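You operate a simulated robot arm through the tools that you are given. There is no shell and no other tool. Be economical: measure what you need, move in short steps, check, and stop when the job is done.

Carry out the task below with a simulated robot arm. There is one attempt and no reset: what you move stays moved.

TASK
Fork the last caddy onto the brown tile and switch the kiln off.
Fine: the blue caddy on the upper shelf, still hot: no finger on it; yellow fork back; door closed, latch left free; heat dial to OFF before the fan goes off; hood vent closed; leave the hold knob.

The check looks at the end state, three seconds after you hand in, the way a careful person would. Anything else that was tipped, shoved, dropped, spilled or broken makes it a failure.

THE ROBOT
A 6-joint arm with a two-finger parallel gripper on a trunk, on a base that drives. Base frame: it is fixed to the floor where the robot stands at the start and does not move with it; the origin is under the middle of the robot, x ahead of it, y to its left, z up. Readings come in m, rad, newtons and seconds.
With the tool pointing down near the work surface it reaches from about 0.36 to 0.82 m from the robot's upright axis, wherever it stands. Its first joint turns from -2.897 to 2.897 rad. Places, roughly: blue caddy [1, -1.5, 1.25]; door latch [0.4, -2.2, 1.4]; grey caddy (19x11x8 cm) [-0.3, 0.7, 0.8]; heat dial [0.8, -1.4, 0.9]; hold knob [0.9, -1.6, 0.8]; hood fan switch [0.7, -0.9, 1]; hood vent knob [0.7, -1, 1.2]; kiln door [0.6, -2, 1.3]; orange caddy [1.25, -2, 0.75]; start button [1, -1.8, 0.9]; top of the brown tile [0.4, 0.1, 0.8]; white caddy [-1.25, 0.25, 0.75]. Payload 3.91 kg.
Tool frame: the origin (TCP) lies between the finger pads and is the grasp point; the fingertips stand 0.03 m ahead of it; z points along the fingers, y is the line along which they close. Largest opening 0.11 m; finger width 0.02, thickness 0.01; the body of the gripper, 0.048 by 0.112 m, starts 0.055 m behind the TCP.
Orientation is that of the tool frame in the base frame, as a unit quaternion [w, x, y, z]. With the fingers straight down and closing along the base's y, the tool's x points along the base's -x, its y along +y and its z along -z.

THE INTERFACE
- The arm moves only by the tool step_arm. Its arguments are lists of equal length, an entry for each row: "travel": the shift along the tool's x, y, z in m, a list of three; "turn": the turn, a rotation vector about the tool's x, y, z in degrees, a list of three; "jaw": the opening, from 0 (shut) to 1 (fully open). In form: {"travel": [[dx, dy, dz], ...], "turn": [[wx, wy, wz], ...], "jaw": [jaw, ...]}. A call has 1 to 10 rows; each row is the pose to reach, as a shift and turn from the pose commanded when the call began, along the tool's axes at that moment. A row lasts 0.2 s, in which the tool goes at most 0.05 m and 0.15 rad; a call with a longer step from one row to the next is refused whole, and so is a gripper value outside its range. Where a pose cannot be reached the arm comes as near as it can. A force on the tool above 90 N (or 10 N above the force at the start of the call, whichever is more), or a blocked arm, ends the call early, and 0.2 s more pass. The fingers move at their own pace (about 0.045 m/s each) and stop on an object; they squeeze with about 39 N. The grip force told is the motor's: it shows also when the fingers shut on nothing. Time passes only in rows, and 0.2 s behind the last, so rows that repeat a pose let the fingers close. It gives the time, the measured TCP pose, the force on the tool (base axes), the opening and the grip force at its end, in the units of the frame above (readings bear some noise), with the torque about the TCP (base axes, N m) and any sound that the robot's microphone picked up, and new pictures: "show" is both (left out), scene, wrist or none.
- Cameras (640 x 400 px; columns grow to the right, rows downward): "scene" is now at [-0.015, 0.1508, 1.4643]; the picture's right is [0.19, -0.98, 0.00], its down [-0.89, -0.18, -0.43] and it looks along [0.42, 0.08, -0.90] (base axes); focal length 214 px, centre (320, 200). "wrist" rides on the gripper at [0.077, 0.007, -0.114] in the tool frame; the picture's right is [-0.09, 1.00, 0.00], its down [-0.80, -0.07, -0.59] and it looks along [-0.59, -0.05, 0.80] (tool axes); focal length 270 px, centre (320, 200). There is no depth. A picture from a camera that has moved, and an enlarged one, comes with that camera's place and axes in the base frame and with its lens.
- raise_lower(by): slides the trunk up (or, below 0, down) by that many m; the arm and the scene camera ride with it, the base frame stays. It gives what a move gives, with no picture.
- drive_base(legs): drives the robot by 1 to 6 legs, each [ahead, turn to the left] in m and rad, along the robot's own axes; the way and the turn of a leg run together, so that a leg with both is an arc; at most 1.5 m and 3.142 rad a leg. The arm and the cameras ride along, it lands a little off, and it stops where it bumps. It gives what a move gives, and a new picture of the scene camera.
- head_to(pan, tilt): turns the head with the scene camera to pan (to the left, within 2.705 rad either way) and tilt (down, from -0.506 to 1.204), counted from straight ahead of the robot. It gives what a move gives, and a new picture of the scene camera.
- inspect(camera, box): a new picture of the part [left, top, right, bottom] of that camera's present view, enlarged. It takes no simulated time.
- job_done(): hands the job in; it is judged then, once.

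Work in short steps. Places have to be worked out from the pictures, the camera data and where the tool is seen: move nearer, look again, correct. Check each grasp and each placing, and mend what went wrong. You have 120 turns and 260 pictures in all, those below and enlarged ones among them. Open the gripper and draw the arm clear of the work before you hand the job in, unless the task says otherwise.

The tools are called after "Emit:" as name(argument=value, ...) on one line, values as JSON. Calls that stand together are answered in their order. step_arm: Moves the arm, as the interface text tells. Its arguments: {"type":"object","properties":{"travel":{"type":"array","items":{"type":"array","items":{"type":"number"}}},"turn":{"type":"array","items":{"type":"array","items":{"type":"number"}}},"jaw":{"type":"array","items":{"type":"number"}},"show":{"type":"string","enum":["both","scene","wrist","none"]}},"required":["travel","turn","jaw"]} The other tools are called the same way: raise_lower (by) slides the trunk up or down; drive_base (legs) drives the base; head_to (pan, tilt) turns the head that bears the scene camera; inspect (camera, box) takes an enlarged picture of a part of a camera's view; job_done () hands the job in.

At the start:

```text
time_s: 0.0
ee_pos: [0.4729, -0.2038, 1.3787]
orientation: [-0.001, 0.005, 1.0, -0.001]
force: [0.1, 0.5, 0.1]
torque: [-0.02, -0.05, 0.0]
opening: 0.1101
gripper_force: 0.1
trunk travel left (down, up): [-0.45, 0.16]
robot x, y, heading: [0.0061, -0.0113, -0.001]
head pan, tilt: [0.195, 1.126]
```

scene: 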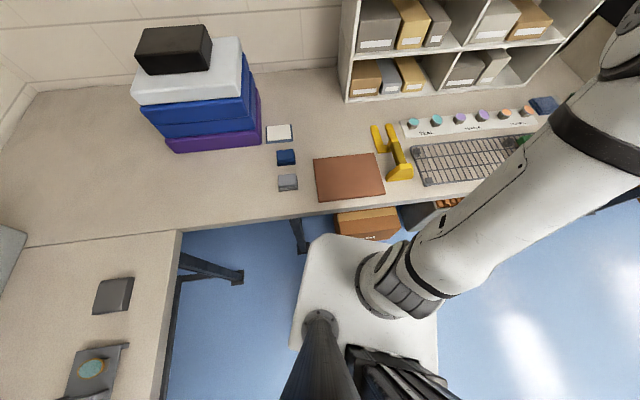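
wrist: 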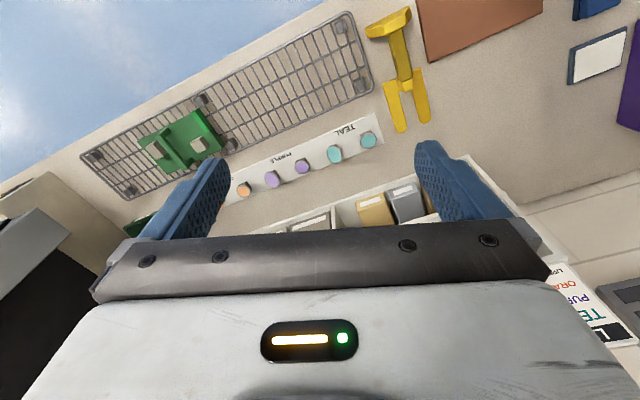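

The first pictures show the bench with the brown tile, the yellow fork, and coloured knobs. I look to the right, toward the kiln.

Emit:
head_to(pan=-0.9, tilt=0.4)

Emit:
head_to(pan=-0.35, tilt=0.7)

Emit:
inspect(camera="wrist", box=[60, 0, 460, 240])

```text
time_s: 1.3
ee_pos: [0.472, -0.2032, 1.378]
orientation: [0.0, 0.006, 1.0, 0.001]
force: [0.0, 0.0, -0.1]
torque: [-0.03, 0.0, -0.01]
opening: 0.1097
gripper_force: 0.1
trunk travel left (down, up): [-0.45, 0.16]
robot x, y, heading: [0.0027, -0.0132, 0.001]
head pan, tilt: [-0.901, 0.4]
camera scene: at [-0.0175, 0.0663, 1.5228], right [-0.78, -0.62, 0.0], down [-0.24, 0.31, -0.92], along [0.57, -0.72, -0.39], focal length 214 px, centre (320, 200)
```

scene: 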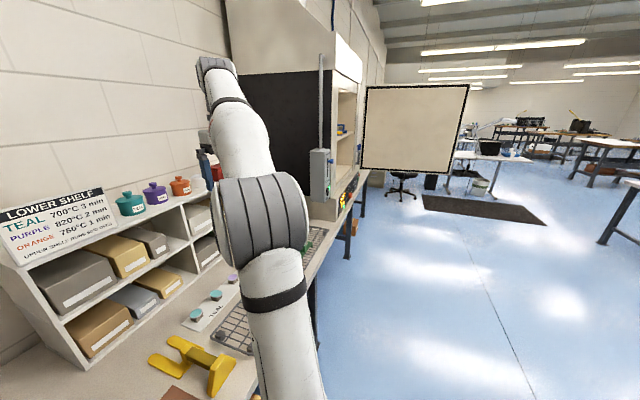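

```text
time_s: 2.3
ee_pos: [0.4717, -0.202, 1.3789]
orientation: [0.0, 0.005, 1.0, -0.001]
force: [0.0, 0.1, 0.3]
torque: [-0.03, -0.01, 0.0]
opening: 0.1101
gripper_force: 0.0
trunk travel left (down, up): [-0.45, 0.16]
robot x, y, heading: [0.0034, -0.0065, 0.002]
head pan, tilt: [-0.351, 0.7]
camera scene: at [0.0047, 0.1096, 1.496], right [-0.34, -0.94, 0.0], down [-0.6, 0.22, -0.77], along [0.72, -0.26, -0.64], focal length 214 px, centre (320, 200)
```

scene: 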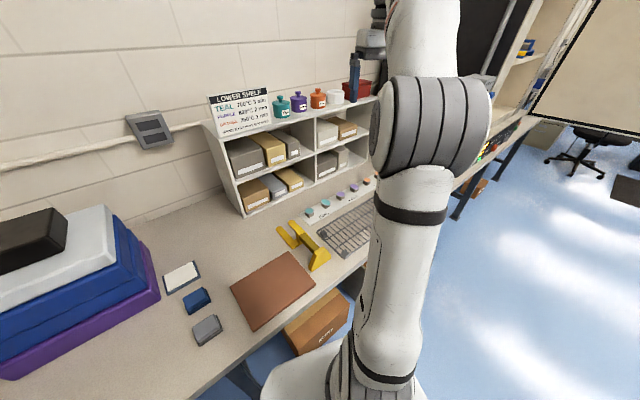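

```text
1.60 times, centred on (260, 120) of wrist
camera zoom: at [0.3951, -0.1955, 1.4934], right [0.1, 1.0, 0.0], down [0.8, -0.08, 0.59], along [0.59, -0.06, -0.8], focal length 432 px, centre (416, 328)
```

zoom: 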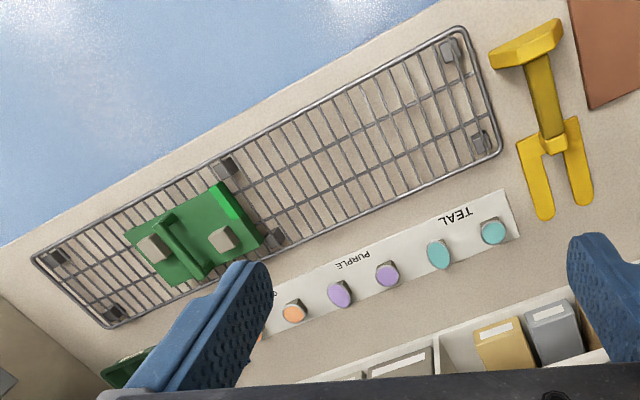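

The kiln stands to the right, with its door swung out towards the aisle. I drive along the aisle a way and turn to face it.

Emit:
drive_base(legs=[[-0.15, 0], [0, -1.57], [1.0, 0], [0, 1.2]])

Emit:
head_to(pan=-0.2, tilt=0.35)

```text
time_s: 15.3
ee_pos: [0.2148, -1.343, 1.3784]
orientation: [0.0, 0.186, 0.983, 0.001]
force: [-0.2, 0.6, 0.4]
torque: [-0.02, 0.0, 0.0]
opening: 0.1099
gripper_force: 0.0
trunk travel left (down, up): [-0.45, 0.16]
robot x, y, heading: [-0.1658, -1.0252, -0.366]
head pan, tilt: [-0.351, 0.7]
camera scene: at [-0.1209, -0.9117, 1.4959], right [-0.66, -0.75, 0.0], down [-0.49, 0.42, -0.76], along [0.58, -0.5, -0.64], focal length 214 px, centre (320, 200)
```

scene: 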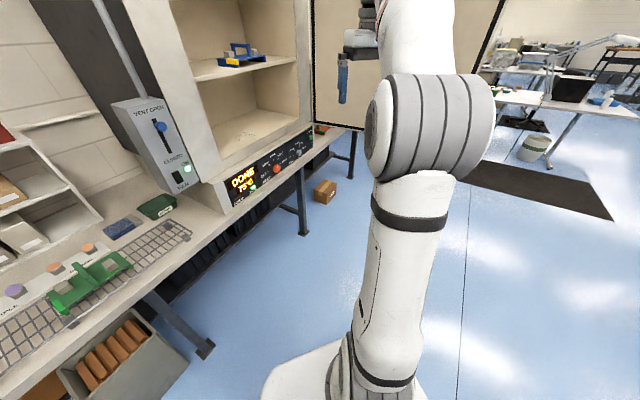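

```text
time_s: 16.1
ee_pos: [0.214, -1.3432, 1.3784]
orientation: [0.0, 0.185, 0.983, 0.001]
force: [0.6, 0.3, 0.1]
torque: [-0.01, 0.01, 0.01]
opening: 0.11
gripper_force: 0.1
trunk travel left (down, up): [-0.45, 0.16]
robot x, y, heading: [-0.165, -1.0198, -0.367]
head pan, tilt: [-0.201, 0.351]
camera scene: at [-0.1065, -0.9058, 1.5273], right [-0.54, -0.84, 0.0], down [-0.29, 0.18, -0.94], along [0.79, -0.5, -0.34], focal length 214 px, centre (320, 200)
```

scene: 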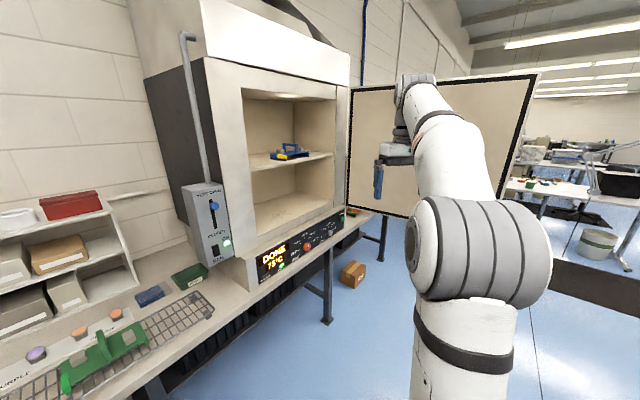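

The kiln is open with the blue caddy on the upper shelf. I enlarge the caddy, the panel and the hood controls.

Emit:
inspect(camera="scene", box=[230, 120, 350, 195])

Emit:
inspect(camera="scene", box=[240, 200, 360, 290])

Emit:
inspect(camera="scene", box=[165, 170, 265, 270])

Emit:
inspect(camera="scene", box=[40, 260, 240, 400])

```text
5.33 times, centred on (290, 158) of scene
camera zoom: at [-0.1065, -0.9058, 1.5273], right [-0.54, -0.84, 0.0], down [-0.29, 0.18, -0.94], along [0.79, -0.5, -0.34], focal length 1144 px, centre (480, 427)
```

zoom: 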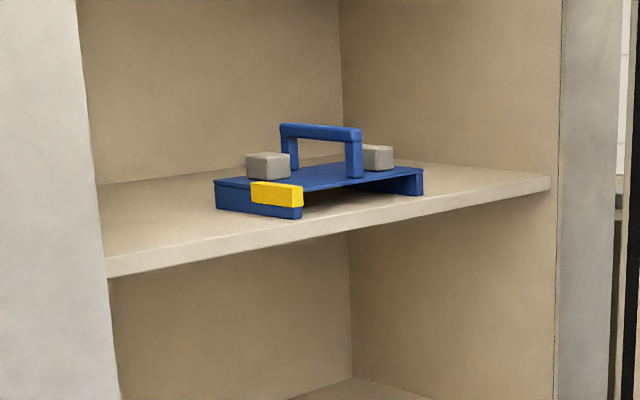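

```text
4.44 times, centred on (300, 245) of scene
camera zoom: at [-0.1065, -0.9058, 1.5273], right [-0.54, -0.84, 0.0], down [-0.29, 0.18, -0.94], along [0.79, -0.5, -0.34], focal length 953 px, centre (409, 0)
```

zoom: 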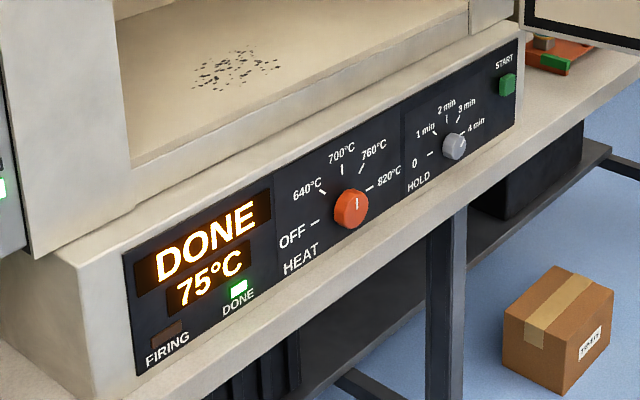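

```text
4.00 times, centred on (215, 220) of scene
camera zoom: at [-0.1065, -0.9058, 1.5273], right [-0.54, -0.84, 0.0], down [-0.29, 0.18, -0.94], along [0.79, -0.5, -0.34], focal length 858 px, centre (740, 120)
```

zoom: 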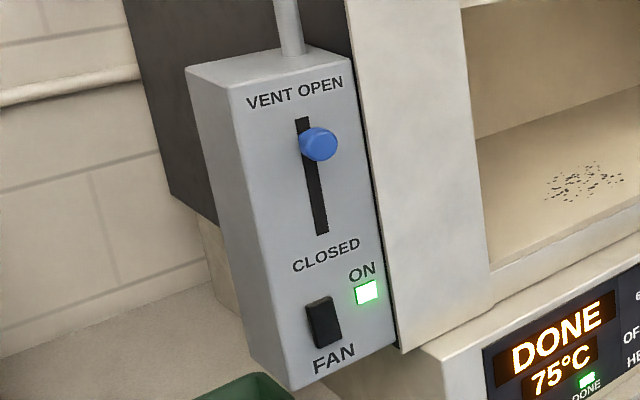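

```text
2.86 times, centred on (140, 330) of scene
camera zoom: at [-0.1065, -0.9058, 1.5273], right [-0.54, -0.84, 0.0], down [-0.29, 0.18, -0.94], along [0.79, -0.5, -0.34], focal length 613 px, centre (834, -171)
```

zoom: 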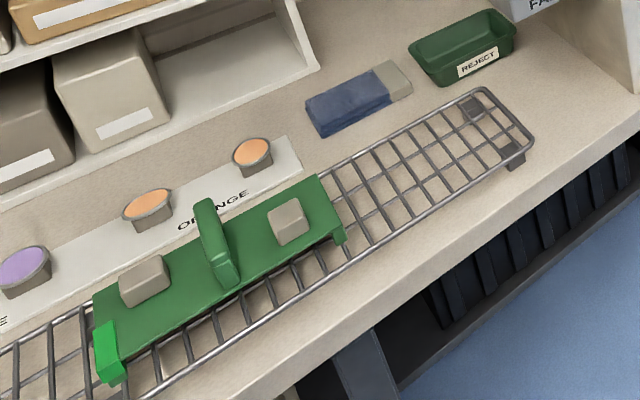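

Caddy: a plate on end skirts, open toward the front, so the tines go under it. Next I go back to fetch the fork.

Emit:
drive_base(legs=[[0, 1.937], [1.0, 0], [0, -1.57]])

Emit:
head_to(pan=0.0, tilt=0.95)

Emit:
inspect(camera="scene", box=[220, 100, 380, 200])

```text
time_s: 29.9
ee_pos: [0.2561, -0.1757, 1.3781]
orientation: [0.0, -0.014, 1.0, -0.001]
force: [0.3, -0.6, 0.5]
torque: [0.02, 0.01, 0.03]
opening: 0.1099
gripper_force: 0.0
trunk travel left (down, up): [-0.45, 0.16]
robot x, y, heading: [-0.2196, 0.0049, 0.036]
head pan, tilt: [-0.201, 0.351]
camera scene: at [-0.2129, 0.1336, 1.5273], right [-0.16, -0.99, 0.0], down [-0.34, 0.06, -0.94], along [0.93, -0.15, -0.34], focal length 214 px, centre (320, 200)
```

scene: 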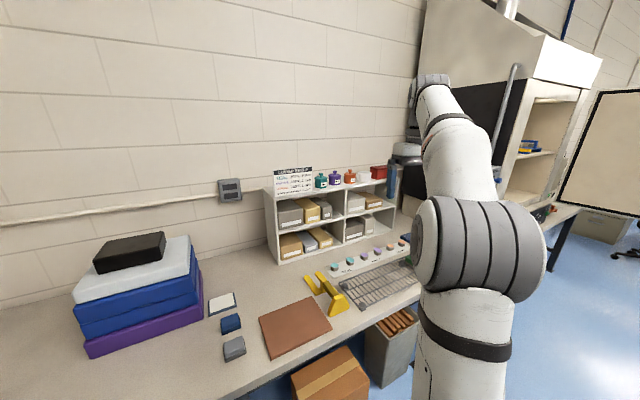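

```text
time_s: 30.9
ee_pos: [0.2571, -0.176, 1.3785]
orientation: [0.0, -0.014, 1.0, 0.0]
force: [-0.5, 0.0, -0.1]
torque: [-0.03, -0.02, 0.01]
opening: 0.1101
gripper_force: 0.1
trunk travel left (down, up): [-0.45, 0.16]
robot x, y, heading: [-0.2188, 0.0051, 0.038]
head pan, tilt: [0.0, 0.949]
camera scene: at [-0.2317, 0.1515, 1.4762], right [0.04, -1.0, 0.0], down [-0.81, -0.03, -0.58], along [0.58, 0.02, -0.81], focal length 214 px, centre (320, 200)
```

scene: 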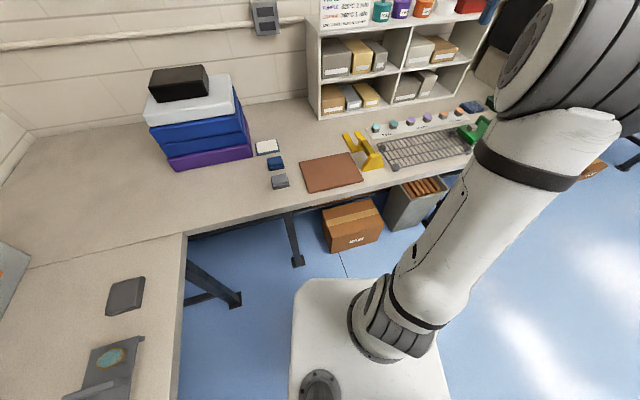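

```text
4.00 times, centred on (300, 150) of scene
camera zoom: at [-0.2317, 0.1515, 1.4762], right [0.04, -1.0, 0.0], down [-0.81, -0.03, -0.58], along [0.58, 0.02, -0.81], focal length 858 px, centre (400, 400)
```

zoom: 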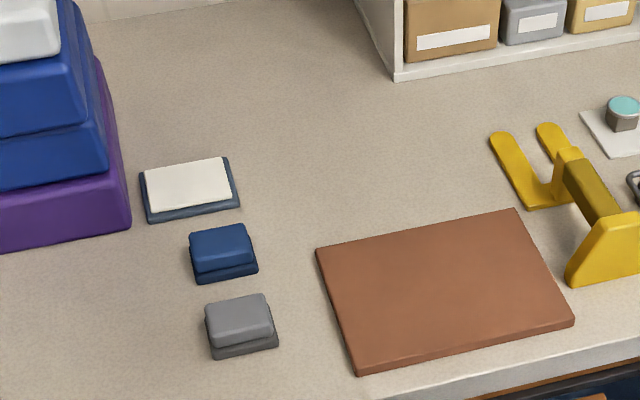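

Fork: its axis lies about 0.28 rad to the left of the base x, shaft near (0.52, -0.03), end block toward me. I align the robot with it and bring the gripper camera over it.

Emit:
drive_base(legs=[[0, 0.25], [0.08, 0]])

Emit:
step_arm(travel=[[0, 0, 0.05], [0, 0, 0.1], [0, 0, 0.15], [0, 0, 0.2], [0, 0, 0.25]], turn=[[0, 0, 0], [0, 0, 0], [0, 0, 0], [0, 0, 0], [0, 0, 0]], jaw=[1, 1, 1, 1, 1])

```text
time_s: 32.8
ee_pos: [0.3646, -0.0361, 1.3779]
orientation: [-0.001, -0.133, 0.991, -0.001]
force: [0.8, 0.3, -1.1]
torque: [-0.01, 0.05, 0.01]
opening: 0.11
gripper_force: 0.1
trunk travel left (down, up): [-0.45, 0.16]
robot x, y, heading: [-0.142, 0.0242, 0.287]
head pan, tilt: [0.0, 0.949]
camera scene: at [-0.1892, 0.1673, 1.4762], right [0.28, -0.96, 0.0], down [-0.78, -0.23, -0.58], along [0.56, 0.16, -0.81], focal length 214 px, centre (320, 200)
```

scene: 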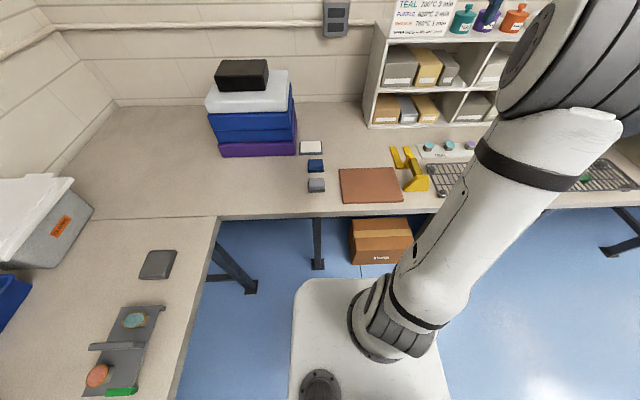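

```text
time_s: 34.0
ee_pos: [0.3634, -0.035, 1.1271]
orientation: [0.0, -0.133, 0.991, -0.001]
force: [0.6, -0.9, 0.2]
torque: [-0.02, -0.05, 0.0]
opening: 0.11
gripper_force: 0.0
trunk travel left (down, up): [-0.45, 0.16]
robot x, y, heading: [-0.1433, 0.0224, 0.285]
head pan, tilt: [0.0, 0.949]
camera scene: at [-0.1906, 0.1669, 1.4763], right [0.28, -0.96, 0.0], down [-0.78, -0.23, -0.58], along [0.56, 0.16, -0.81], focal length 214 px, centre (320, 200)
camera wrist: at [0.2866, -0.0501, 1.2417], right [-0.18, 0.98, 0.0], down [0.79, 0.14, 0.59], along [0.59, 0.11, -0.8], focal length 270 px, centre (320, 200)
```

scene: 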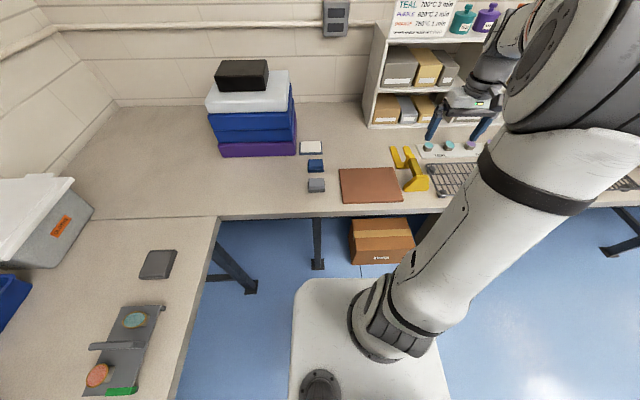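
wrist: 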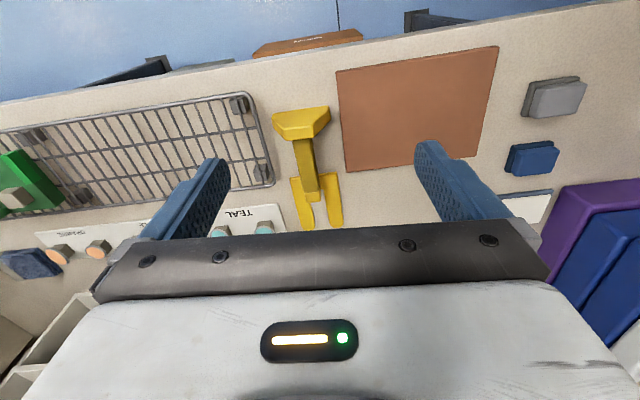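

The bench and fork are turned about 0.3 rad. I go over the shaft at about z = 0.96 to look closer.

Emit:
step_arm(travel=[[-0.03, -0.006, 0.034], [-0.06, -0.013, 0.068], [-0.09, -0.02, 0.102], [-0.12, -0.026, 0.136], [-0.154, -0.033, 0.165]], turn=[[0, 0, 0], [0, 0, 0], [0, 0, 0], [0, 0, -1], [0, 0, -1.7]], jaw=[1, 1, 1, 1, 1], show="wrist")

Emit:
inspect(camera="scene", box=[360, 110, 480, 210])

```text
time_s: 35.2
ee_pos: [0.5204, -0.0291, 0.9633]
orientation: [0.0, -0.149, 0.989, -0.001]
force: [0.1, -0.1, -0.1]
torque: [-0.02, 0.0, -0.01]
opening: 0.1096
gripper_force: 0.1
trunk travel left (down, up): [-0.45, 0.16]
robot x, y, heading: [-0.1453, 0.0245, 0.282]
head pan, tilt: [0.0, 0.949]
camera wrist: at [0.4436, -0.0444, 1.0789], right [-0.21, 0.98, 0.0], down [0.79, 0.17, 0.59], along [0.58, 0.12, -0.8], focal length 270 px, centre (320, 200)
```

wrist: 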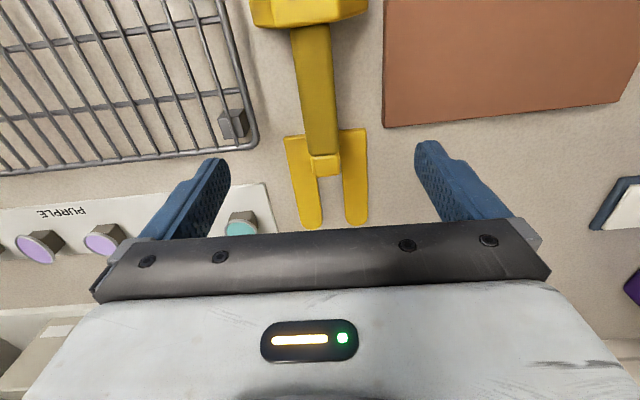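

```text
4.00 times, centred on (420, 160) of scene
camera zoom: at [-0.1901, 0.1669, 1.4763], right [0.28, -0.96, 0.0], down [-0.78, -0.23, -0.58], along [0.56, 0.16, -0.81], focal length 858 px, centre (-80, 360)
```

zoom: 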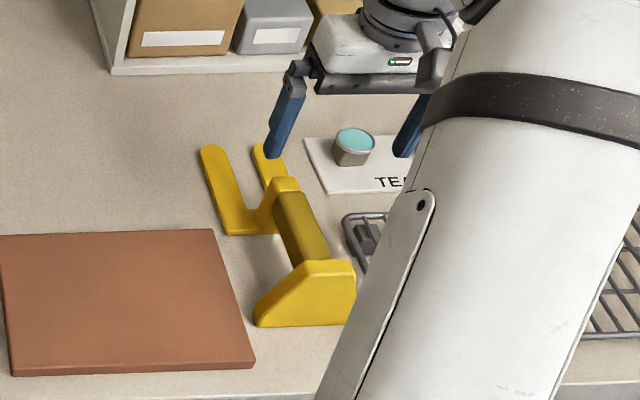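

The shaft's top lies at z≈0.85, running (0.46,-0.05)→(0.56,-0.015), about 2.8 cm wide. I pitch the tool 30° so that its fingers point forward and down, which keeps the arm out of the kiln later.

Emit:
step_arm(travel=[[0, 0, 0], [0, 0, 0], [0, 0, 0], [0, 0, 0]], turn=[[0, -8, 0], [0, -16, 0], [0, -24, 0], [0, -30, 0]], jaw=[1, 1, 1, 1])

```text
time_s: 36.2
ee_pos: [0.5198, -0.0267, 0.9643]
orientation: [0.257, -0.144, 0.955, 0.038]
force: [-0.3, -0.7, 0.5]
torque: [0.02, 0.02, 0.01]
opening: 0.11
gripper_force: 0.0
trunk travel left (down, up): [-0.45, 0.16]
robot x, y, heading: [-0.1427, 0.0272, 0.285]
head pan, tilt: [0.0, 0.949]
camera scene: at [-0.1909, 0.1669, 1.4762], right [0.28, -0.96, 0.0], down [-0.78, -0.23, -0.58], along [0.56, 0.16, -0.81], focal length 214 px, centre (320, 200)
camera wrist: at [0.3985, -0.0582, 1.025], right [-0.22, 0.97, 0.04], down [0.4, 0.05, 0.92], along [0.89, 0.22, -0.4], focal length 270 px, centre (320, 200)
```

scene: 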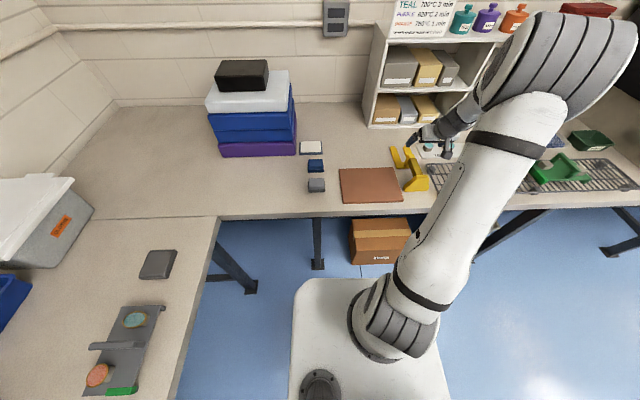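
wrist: 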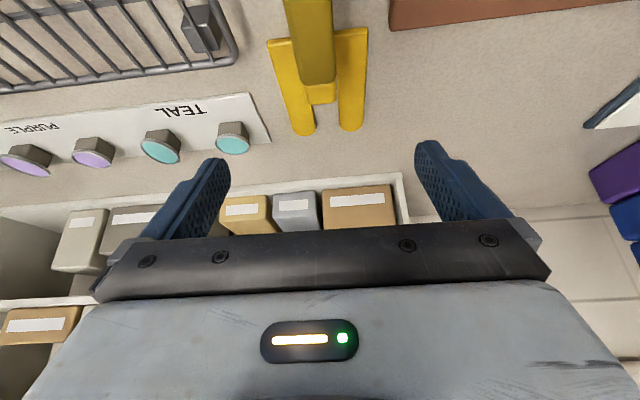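

Tool pitched; now I go down onto the shaft in two steps with jaws open.

Emit:
step_arm(travel=[[0.0125, 0, 0.0285], [0.025, 0, 0.057], [0.0375, 0, 0.0855], [0.047, 0, 0.1]], turn=[[0, 0, 0], [0, 0, 0], [0, 0, 0], [0, 0, 0]], jaw=[1, 1, 1, 1])

Emit:
inspect(camera="scene", box=[380, 120, 480, 200])

```text
time_s: 37.2
ee_pos: [0.5297, -0.0244, 0.853]
orientation: [0.256, -0.144, 0.955, 0.039]
force: [-0.2, 0.3, 0.3]
torque: [0.0, 0.02, 0.02]
opening: 0.11
gripper_force: 0.2
trunk travel left (down, up): [-0.45, 0.16]
robot x, y, heading: [-0.1431, 0.0255, 0.289]
head pan, tilt: [0.0, 0.949]
camera scene: at [-0.1905, 0.1669, 1.4763], right [0.28, -0.96, 0.0], down [-0.78, -0.23, -0.58], along [0.56, 0.16, -0.81], focal length 214 px, centre (320, 200)
camera wrist: at [0.4091, -0.0547, 0.9146], right [-0.22, 0.97, 0.04], down [0.4, 0.05, 0.92], along [0.89, 0.22, -0.4], focal length 270 px, centre (320, 200)
```

scene: 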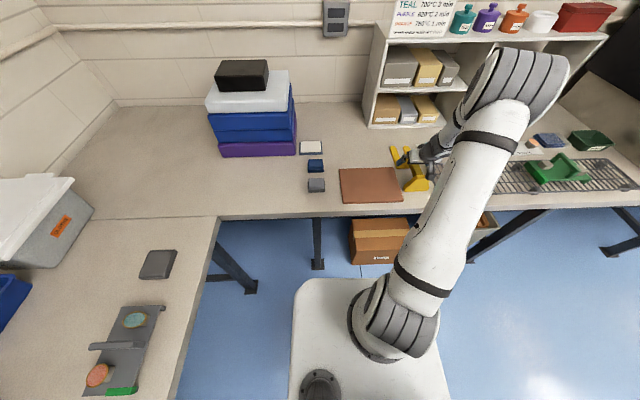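
wrist: 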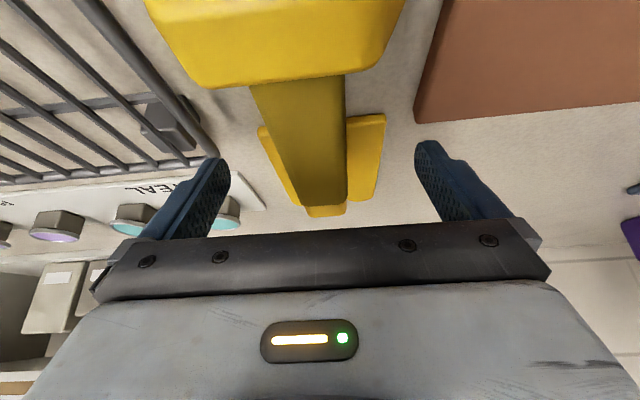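

```text
5.00 times, centred on (430, 160) of scene
camera zoom: at [-0.1905, 0.1669, 1.4763], right [0.28, -0.96, 0.0], down [-0.78, -0.23, -0.58], along [0.56, 0.16, -0.81], focal length 1072 px, centre (-230, 400)
```

zoom: 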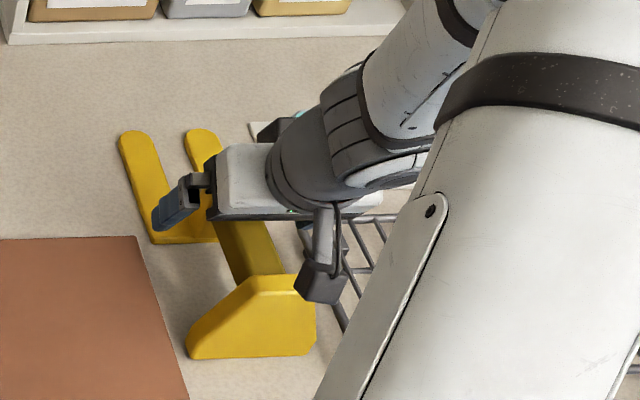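

The TCP is centred on the shaft and aligned. I go down 14 mm more and close.

Emit:
step_arm(travel=[[0.007, 0, 0.012], [0.007, 0, 0.012], [0.007, 0, 0.012], [0.007, 0, 0.012], [0.007, 0, 0.012], [0.007, 0, 0.012], [0.007, 0, 0.012]], turn=[[0, 0, 0], [0, 0, 0], [0, 0, 0], [0, 0, 0], [0, 0, 0], [0, 0, 0], [0, 0, 0]], jaw=[1, 0, 0, 0, 0, 0, 0])

```text
time_s: 38.8
ee_pos: [0.5292, -0.0238, 0.8389]
orientation: [0.256, -0.144, 0.955, 0.038]
force: [-0.3, -0.5, 2.2]
torque: [0.22, 0.02, 0.14]
opening: 0.0299
gripper_force: 39.3
trunk travel left (down, up): [-0.45, 0.16]
robot x, y, heading: [-0.1421, 0.0278, 0.287]
head pan, tilt: [0.0, 0.949]
camera scene: at [-0.1911, 0.1669, 1.4762], right [0.28, -0.96, 0.0], down [-0.78, -0.23, -0.58], along [0.56, 0.16, -0.81], focal length 214 px, centre (320, 200)
camera wrist: at [0.4082, -0.0542, 0.9011], right [-0.22, 0.97, 0.04], down [0.4, 0.05, 0.92], along [0.89, 0.22, -0.4], focal length 270 px, centre (320, 200)
```

scene: 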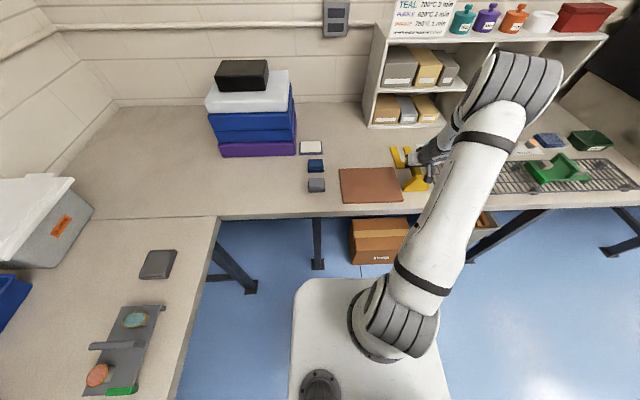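
wrist: 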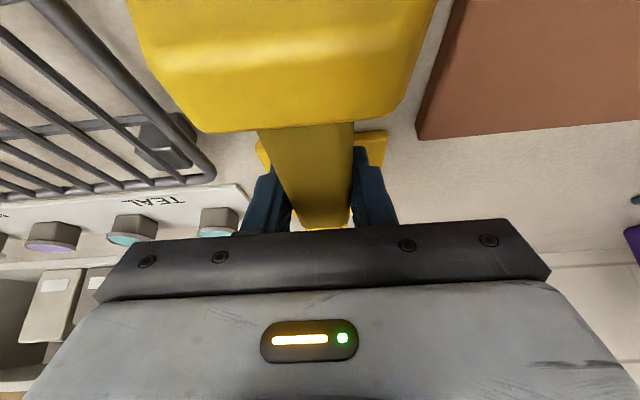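

Grip is firm at 30 mm. I lift straight up with a small pull back and check that the fork comes level.

Emit:
step_arm(travel=[[-0.0125, 0, -0.0217], [-0.025, 0, -0.0433], [-0.0375, 0, -0.065], [-0.05, 0, -0.0866], [-0.06, 0, -0.104]], turn=[[0, 0, 0], [0, 0, 0], [0, 0, 0], [0, 0, 0], [0, 0, 0]], jaw=[0, 0, 0, 0, 0])

Emit:
inspect(camera="scene", box=[380, 80, 500, 200])

```text
time_s: 40.0
ee_pos: [0.5297, -0.0258, 0.9589]
orientation: [0.256, -0.143, 0.955, 0.038]
force: [0.0, 0.4, -1.3]
torque: [0.0, -0.02, -0.01]
opening: 0.0295
gripper_force: 38.8
trunk travel left (down, up): [-0.45, 0.16]
robot x, y, heading: [-0.139, 0.0256, 0.29]
head pan, tilt: [0.0, 0.949]
camera scene: at [-0.1908, 0.1669, 1.4762], right [0.28, -0.96, 0.0], down [-0.78, -0.23, -0.58], along [0.56, 0.16, -0.81], focal length 214 px, centre (320, 200)
camera wrist: at [0.4084, -0.0565, 1.021], right [-0.22, 0.97, 0.04], down [0.4, 0.05, 0.92], along [0.89, 0.22, -0.4], focal length 270 px, centre (320, 200)
```

scene: 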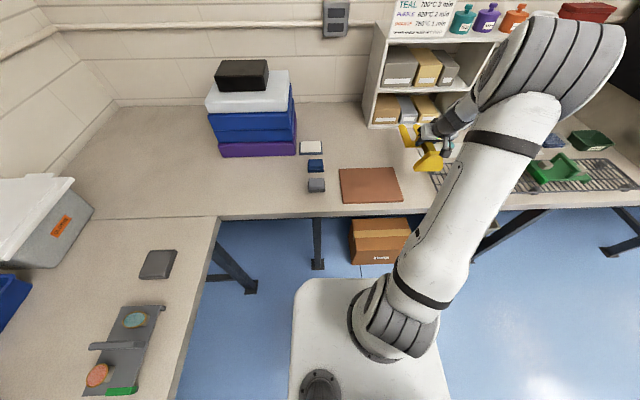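
wrist: 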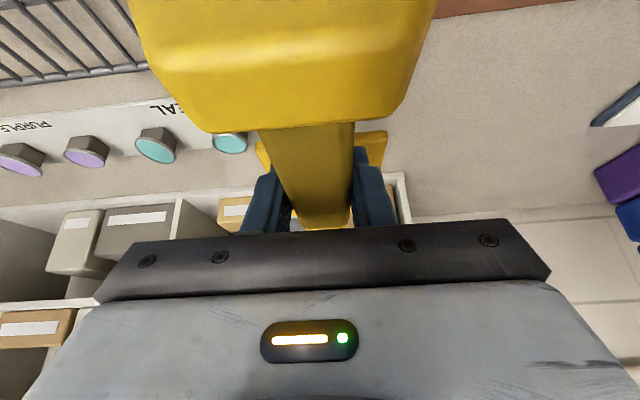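

```text
3.33 times, centred on (440, 140) of scene
camera zoom: at [-0.1908, 0.1669, 1.4762], right [0.28, -0.96, 0.0], down [-0.78, -0.23, -0.58], along [0.56, 0.16, -0.81], focal length 715 px, centre (-80, 400)
```

zoom: 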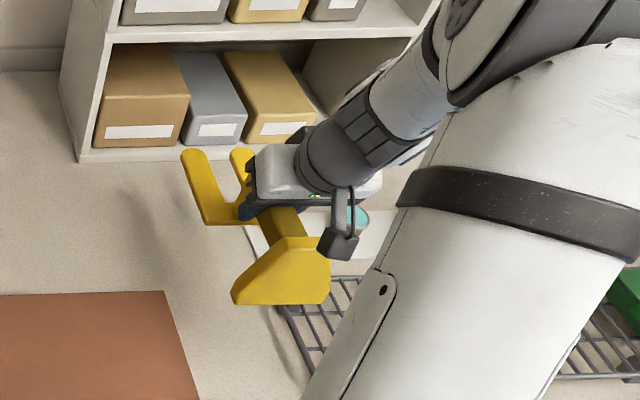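

The fork is held level. I raise the trunk, draw the arm in and then drive to a spot well out in front of the kiln.

Emit:
raise_lower(by=0.16)

Emit:
step_arm(travel=[[0.009, 0, -0.034], [0.018, 0, -0.068], [0.027, 0, -0.102], [0.0366, 0, -0.1366]], turn=[[0, 0, 0], [0, 0, 0], [0, 0, 0], [0, 0, 0]], jaw=[0, 0, 0, 0], show="none")

Emit:
drive_base(legs=[[-0.3, 0], [0, -1.86], [1.25, 0], [0, 1.87]])

Emit:
head_to(pan=0.0, tilt=0.25)

```text
time_s: 41.8
ee_pos: [0.5297, -0.0258, 1.1196]
orientation: [0.256, -0.143, 0.955, 0.038]
force: [1.0, 0.2, -2.1]
torque: [0.02, 0.01, 0.0]
opening: 0.0299
gripper_force: 39.0
trunk travel left (down, up): [-0.61, 0.0]
robot x, y, heading: [-0.1443, 0.0247, 0.289]
head pan, tilt: [0.0, 0.949]
```

```text
time_s: 42.8
ee_pos: [0.4322, -0.0562, 1.2206]
orientation: [0.256, -0.144, 0.955, 0.039]
force: [-1.0, -0.6, -1.9]
torque: [0.02, -0.05, 0.0]
opening: 0.0296
gripper_force: 39.1
trunk travel left (down, up): [-0.61, 0.0]
robot x, y, heading: [-0.1419, 0.0262, 0.29]
head pan, tilt: [0.0, 0.949]
```

```text
time_s: 59.7
ee_pos: [0.1756, -1.3725, 1.2186]
orientation: [0.256, -0.165, 0.952, 0.044]
force: [-0.8, -0.5, -1.8]
torque: [0.0, -0.01, 0.02]
opening: 0.0297
gripper_force: 39.0
trunk travel left (down, up): [-0.61, 0.0]
robot x, y, heading: [-0.396, -1.3515, 0.318]
head pan, tilt: [0.0, 0.949]
camera scene: at [-0.4452, -1.21, 1.6362], right [0.31, -0.95, 0.0], down [-0.77, -0.25, -0.58], along [0.55, 0.18, -0.81], focal length 214 px, centre (320, 200)
```

scene: 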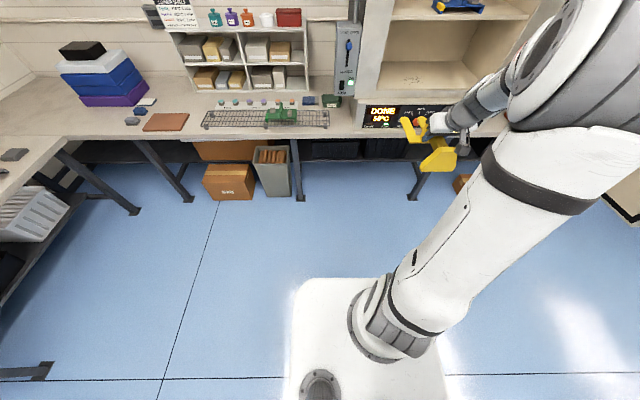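

```text
time_s: 60.8
ee_pos: [0.175, -1.3736, 1.2184]
orientation: [0.255, -0.165, 0.952, 0.045]
force: [-0.4, 0.2, -1.8]
torque: [0.01, -0.02, -0.01]
opening: 0.0297
gripper_force: 39.4
trunk travel left (down, up): [-0.61, 0.0]
robot x, y, heading: [-0.3963, -1.351, 0.314]
head pan, tilt: [0.0, 0.25]
camera scene: at [-0.4257, -1.2046, 1.6968], right [0.31, -0.95, 0.0], down [-0.24, -0.08, -0.97], along [0.92, 0.3, -0.25], focal length 214 px, centre (320, 200)
```

scene: 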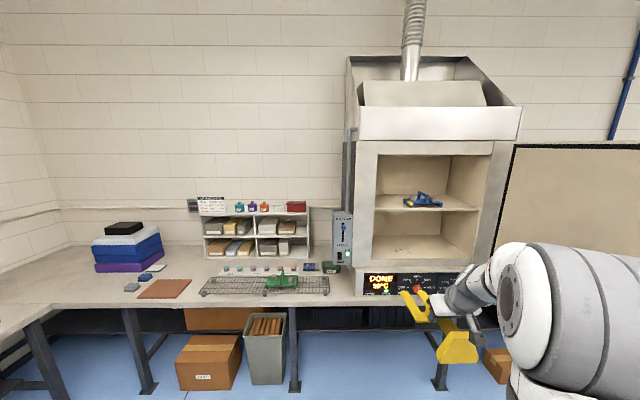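

I am now facing the kiln squarely. I enlarge the caddy to triangulate it.

Emit:
inspect(camera="scene", box=[350, 140, 510, 240])

Emit:
inspect(camera="scene", box=[390, 180, 454, 220])

```text
4.00 times, centred on (430, 190) of scene
camera zoom: at [-0.4257, -1.2046, 1.6968], right [0.31, -0.95, 0.0], down [-0.24, -0.08, -0.97], along [0.92, 0.3, -0.25], focal length 858 px, centre (-120, 240)
```

zoom: 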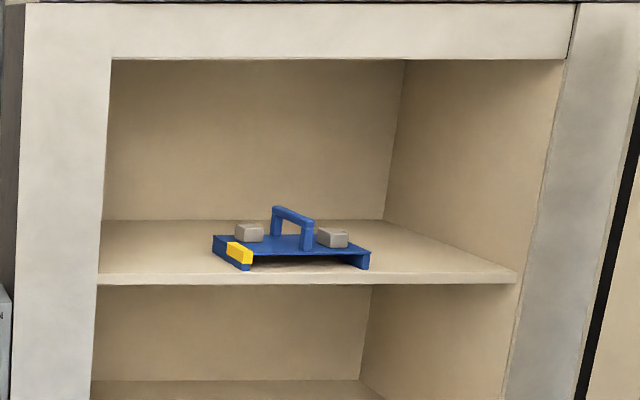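

```text
10.00 times, centred on (422, 200) of scene
camera zoom: at [-0.4257, -1.2046, 1.6968], right [0.31, -0.95, 0.0], down [-0.24, -0.08, -0.97], along [0.92, 0.3, -0.25], focal length 2145 px, centre (-700, 200)
```

zoom: 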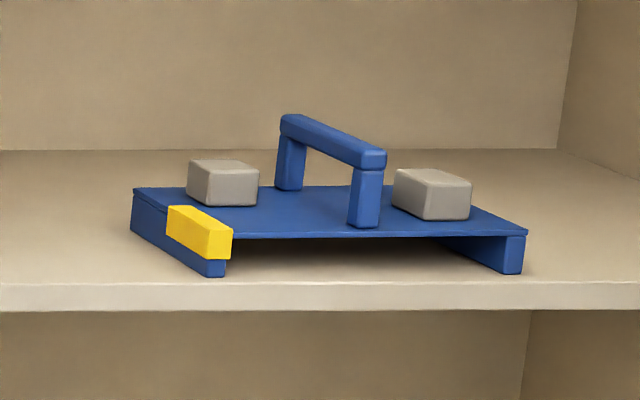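

Worked out: caddy front centre ≈ (0.935, -1.43), shelf z ≈ 1.337, kiln facing yaw ≈ 0.33, and the gap under the plate is about 2 cm. I raise the fork, then shift the base right by turning away from the door (left turn, reverse, turn back).

Emit:
step_arm(travel=[[-0.0225, 0, -0.039], [-0.045, 0, -0.078], [-0.0675, 0, -0.117], [-0.09, 0, -0.156], [-0.11, 0, -0.1905]], turn=[[0, 0, 0], [0, 0, 0], [0, 0, 0], [0, 0, 0], [0, 0, 0]], jaw=[0, 0, 0, 0, 0], show="none")

Emit:
drive_base(legs=[[0, 1.57], [-0.264, 0], [0, -1.555], [0.25, 0]])

```text
time_s: 62.0
ee_pos: [0.1736, -1.3734, 1.4384]
orientation: [0.255, -0.164, 0.952, 0.044]
force: [1.2, 0.4, -1.0]
torque: [-0.05, 0.01, -0.02]
opening: 0.0295
gripper_force: 39.5
trunk travel left (down, up): [-0.61, 0.0]
robot x, y, heading: [-0.3972, -1.3487, 0.315]
head pan, tilt: [0.0, 0.25]
```

```text
time_s: 72.9
ee_pos: [0.4915, -1.5377, 1.4378]
orientation: [0.254, -0.169, 0.951, 0.046]
force: [0.2, -0.4, -1.7]
torque: [-0.02, 0.0, -0.04]
opening: 0.0294
gripper_force: 38.8
trunk travel left (down, up): [-0.61, 0.0]
robot x, y, heading: [-0.0743, -1.5218, 0.317]
head pan, tilt: [0.0, 0.25]
camera scene: at [-0.1071, -1.3741, 1.6968], right [0.31, -0.95, 0.0], down [-0.24, -0.08, -0.97], along [0.92, 0.3, -0.25], focal length 214 px, centre (320, 200)
```

scene: 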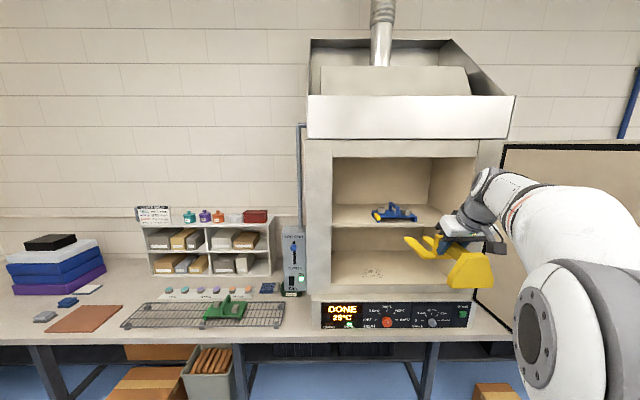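

Nearer now. I enlarge again to refine caddy position and fork pose.

Emit:
inspect(camera="scene", box=[330, 185, 442, 255])

Emit:
inspect(camera="scene", box=[390, 170, 518, 300])

```text
5.71 times, centred on (386, 220) of scene
camera zoom: at [-0.1071, -1.3741, 1.6968], right [0.31, -0.95, 0.0], down [-0.24, -0.08, -0.97], along [0.92, 0.3, -0.25], focal length 1226 px, centre (-57, 86)
```

zoom: 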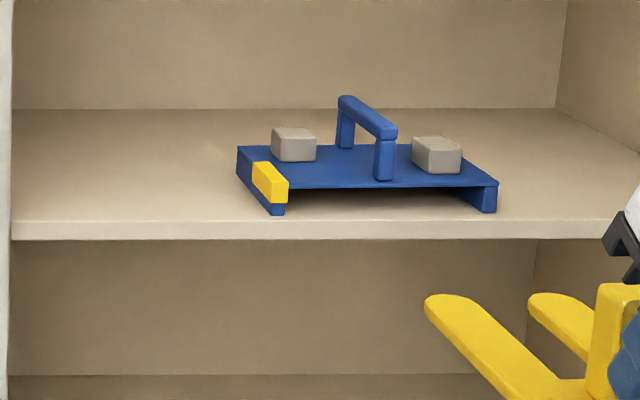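

```text
3.08 times, centred on (454, 235) of scene
camera zoom: at [-0.1071, -1.3741, 1.6968], right [0.31, -0.95, 0.0], down [-0.24, -0.08, -0.97], along [0.92, 0.3, -0.25], focal length 660 px, centre (-92, 92)
```

zoom: 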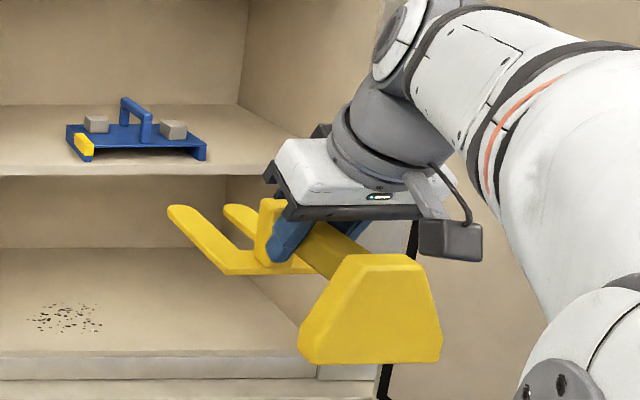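

Calibration agrees: the fork tip's predicted and seen places match within millimetres. I pull the arm back 10 cm while correcting yaw 1.3°, then drive 0.30 m ahead.

Emit:
step_arm(travel=[[0.029, 0, -0.0167], [0.058, 0, -0.033], [0.0866, 0, -0.05]], turn=[[0.2, 0, 0.35], [0.4, 0, 0.7], [0.63, 0, 1.09]], jaw=[0, 0, 0], show="none")

Emit:
drive_base(legs=[[0.3, 0.0]])

Emit:
head_to(pan=-0.35, tilt=0.4)

```text
time_s: 73.7
ee_pos: [0.3943, -1.5708, 1.4384]
orientation: [0.256, -0.158, 0.953, 0.042]
force: [-0.7, -0.1, -1.7]
torque: [0.03, -0.01, -0.01]
opening: 0.0294
gripper_force: 39.1
trunk travel left (down, up): [-0.61, 0.0]
robot x, y, heading: [-0.0763, -1.5162, 0.32]
head pan, tilt: [0.0, 0.25]
```

```text
time_s: 75.8
ee_pos: [0.6861, -1.47, 1.4373]
orientation: [0.254, -0.163, 0.952, 0.043]
force: [-0.1, 0.1, -2.2]
torque: [-0.01, 0.04, 0.01]
opening: 0.03
gripper_force: 38.7
trunk travel left (down, up): [-0.61, 0.0]
robot x, y, heading: [0.2138, -1.4287, 0.334]
head pan, tilt: [0.0, 0.25]
camera scene: at [0.1782, -1.2799, 1.6968], right [0.33, -0.94, 0.0], down [-0.23, -0.08, -0.97], along [0.91, 0.32, -0.25], focal length 214 px, centre (320, 200)
```

scene: 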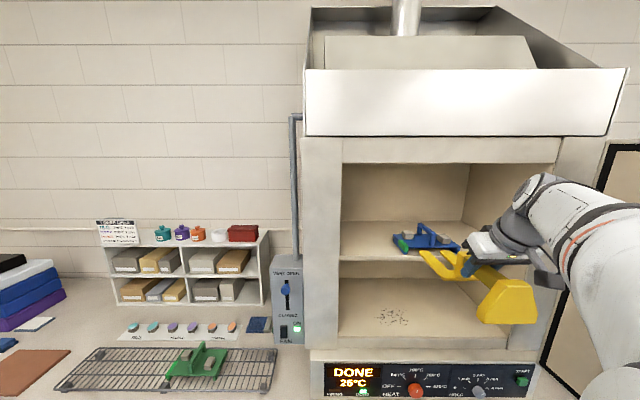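

```text
time_s: 76.6
ee_pos: [0.6848, -1.4694, 1.4368]
orientation: [0.255, -0.163, 0.952, 0.044]
force: [-1.0, -0.9, -1.5]
torque: [-0.02, 0.01, -0.01]
opening: 0.0298
gripper_force: 38.8
trunk travel left (down, up): [-0.61, 0.0]
robot x, y, heading: [0.2125, -1.4239, 0.337]
head pan, tilt: [-0.351, 0.4]
camera scene: at [0.1816, -1.3123, 1.6829], right [-0.01, -1.0, 0.0], down [-0.39, 0.01, -0.92], along [0.92, -0.01, -0.39], focal length 214 px, centre (320, 200)
```

scene: 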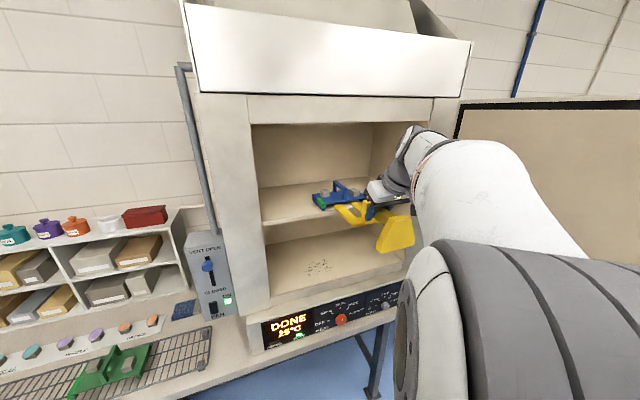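

The caddy's tab has turned green as the kiln cooled; I still use the fork. I enlarge to check the alignment.

Emit:
inspect(camera="scene", box=[290, 160, 418, 240])

```text
5.00 times, centred on (354, 200) of scene
camera zoom: at [0.1816, -1.3123, 1.6829], right [-0.01, -1.0, 0.0], down [-0.39, 0.01, -0.92], along [0.92, -0.01, -0.39], focal length 1072 px, centre (150, 200)
```

zoom: 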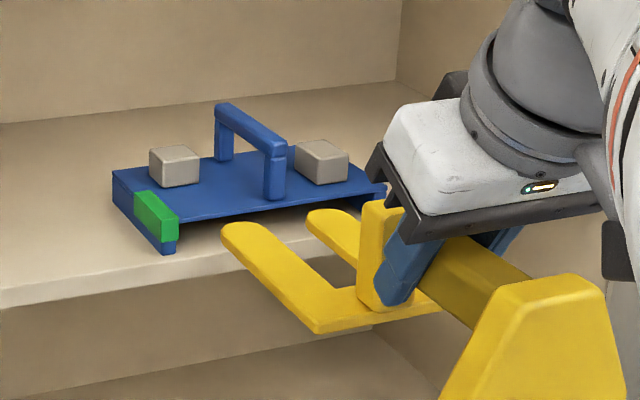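

Fork sits 3.8 cm left of the caddy's middle line and 3.7 cm too high; I correct both, with tips still 7–8 cm short of the caddy.

Emit:
step_arm(travel=[[0, -0.0375, 0], [0.0092, -0.0375, 0.016], [0.0185, -0.0375, 0.032], [0.0185, -0.0375, 0.032]], turn=[[0, 0, 0], [0, 0, 0], [0, 0, 0], [0, 0, 0]], jaw=[0, 0, 0, 0], show="none")

Emit:
inspect(camera="scene", box=[300, 170, 396, 230])

```text
time_s: 77.6
ee_pos: [0.6979, -1.5055, 1.4012]
orientation: [0.255, -0.164, 0.952, 0.044]
force: [0.6, 0.7, -2.2]
torque: [-0.02, 0.0, 0.03]
opening: 0.0298
gripper_force: 38.8
trunk travel left (down, up): [-0.61, 0.0]
robot x, y, heading: [0.2137, -1.4272, 0.335]
head pan, tilt: [-0.351, 0.4]
```

```text
6.67 times, centred on (348, 200) of scene
camera zoom: at [0.181, -1.3124, 1.6828], right [-0.02, -1.0, 0.0], down [-0.39, 0.01, -0.92], along [0.92, -0.01, -0.39], focal length 1430 px, centre (133, 200)
```

zoom: 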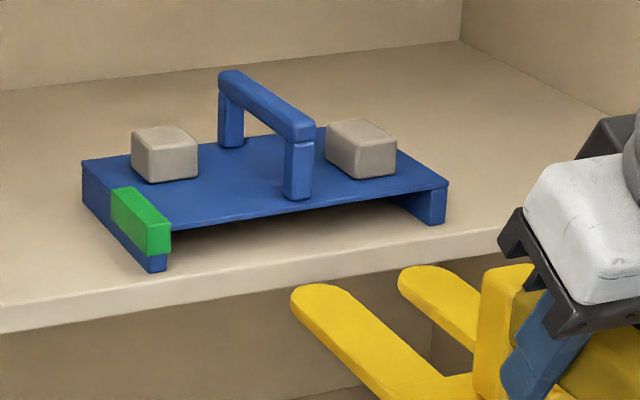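

Lateral alignment is now within 2 mm, and the tine underside should be ~6 mm above the shelf. I advance 6.5 cm so the tips reach the caddy's mouth, and look.

Emit:
step_arm(travel=[[-0.0188, 0, 0.0108], [-0.0375, 0, 0.0217], [-0.0563, 0, 0.0325]], turn=[[0, 0, 0], [0, 0, 0], [0, 0, 0]], jaw=[0, 0, 0], show="none")

Emit:
inspect(camera="scene", box=[300, 170, 396, 230])

```text
time_s: 78.4
ee_pos: [0.7434, -1.4888, 1.4067]
orientation: [0.259, -0.163, 0.951, 0.043]
force: [-52.4, -17.4, 13.8]
torque: [-0.3, 0.89, -0.68]
opening: 0.0301
gripper_force: 38.9
trunk travel left (down, up): [-0.61, 0.0]
robot x, y, heading: [0.2155, -1.4281, 0.337]
head pan, tilt: [-0.351, 0.4]
```

```text
6.67 times, centred on (348, 200) of scene
camera zoom: at [0.1665, -1.3164, 1.6832], right [-0.02, -1.0, 0.0], down [-0.38, 0.01, -0.92], along [0.92, -0.01, -0.38], focal length 1430 px, centre (133, 200)
```

zoom: 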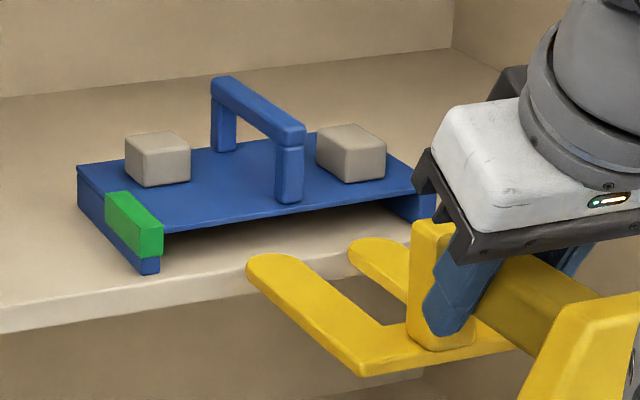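

The tines met the shelf edge (force −52 N), so the shelf is a few mm higher than I judged (~1.342). I back off 4 cm and rise 8 mm.

Emit:
step_arm(travel=[[0.0346, 0, -0.02], [0.0306, 0, -0.0269], [0.0306, 0, -0.0269]], turn=[[0, 0, 0], [0, 0, 0], [0, 0, 0]], jaw=[0, 0, 0], show="none")

Emit:
inspect(camera="scene", box=[300, 170, 396, 230])

```text
time_s: 79.2
ee_pos: [0.7184, -1.4979, 1.4095]
orientation: [0.257, -0.164, 0.952, 0.044]
force: [-0.3, -0.3, -1.5]
torque: [0.04, -0.04, 0.02]
opening: 0.0298
gripper_force: 39.2
trunk travel left (down, up): [-0.61, 0.0]
robot x, y, heading: [0.2117, -1.4247, 0.338]
head pan, tilt: [-0.351, 0.4]
```

```text
6.67 times, centred on (348, 200) of scene
camera zoom: at [0.1796, -1.3128, 1.6828], right [-0.02, -1.0, 0.0], down [-0.39, 0.01, -0.92], along [0.92, -0.01, -0.39], focal length 1430 px, centre (133, 200)
```

zoom: 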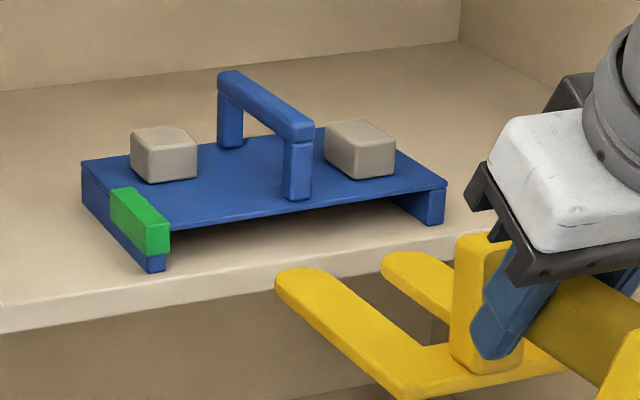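

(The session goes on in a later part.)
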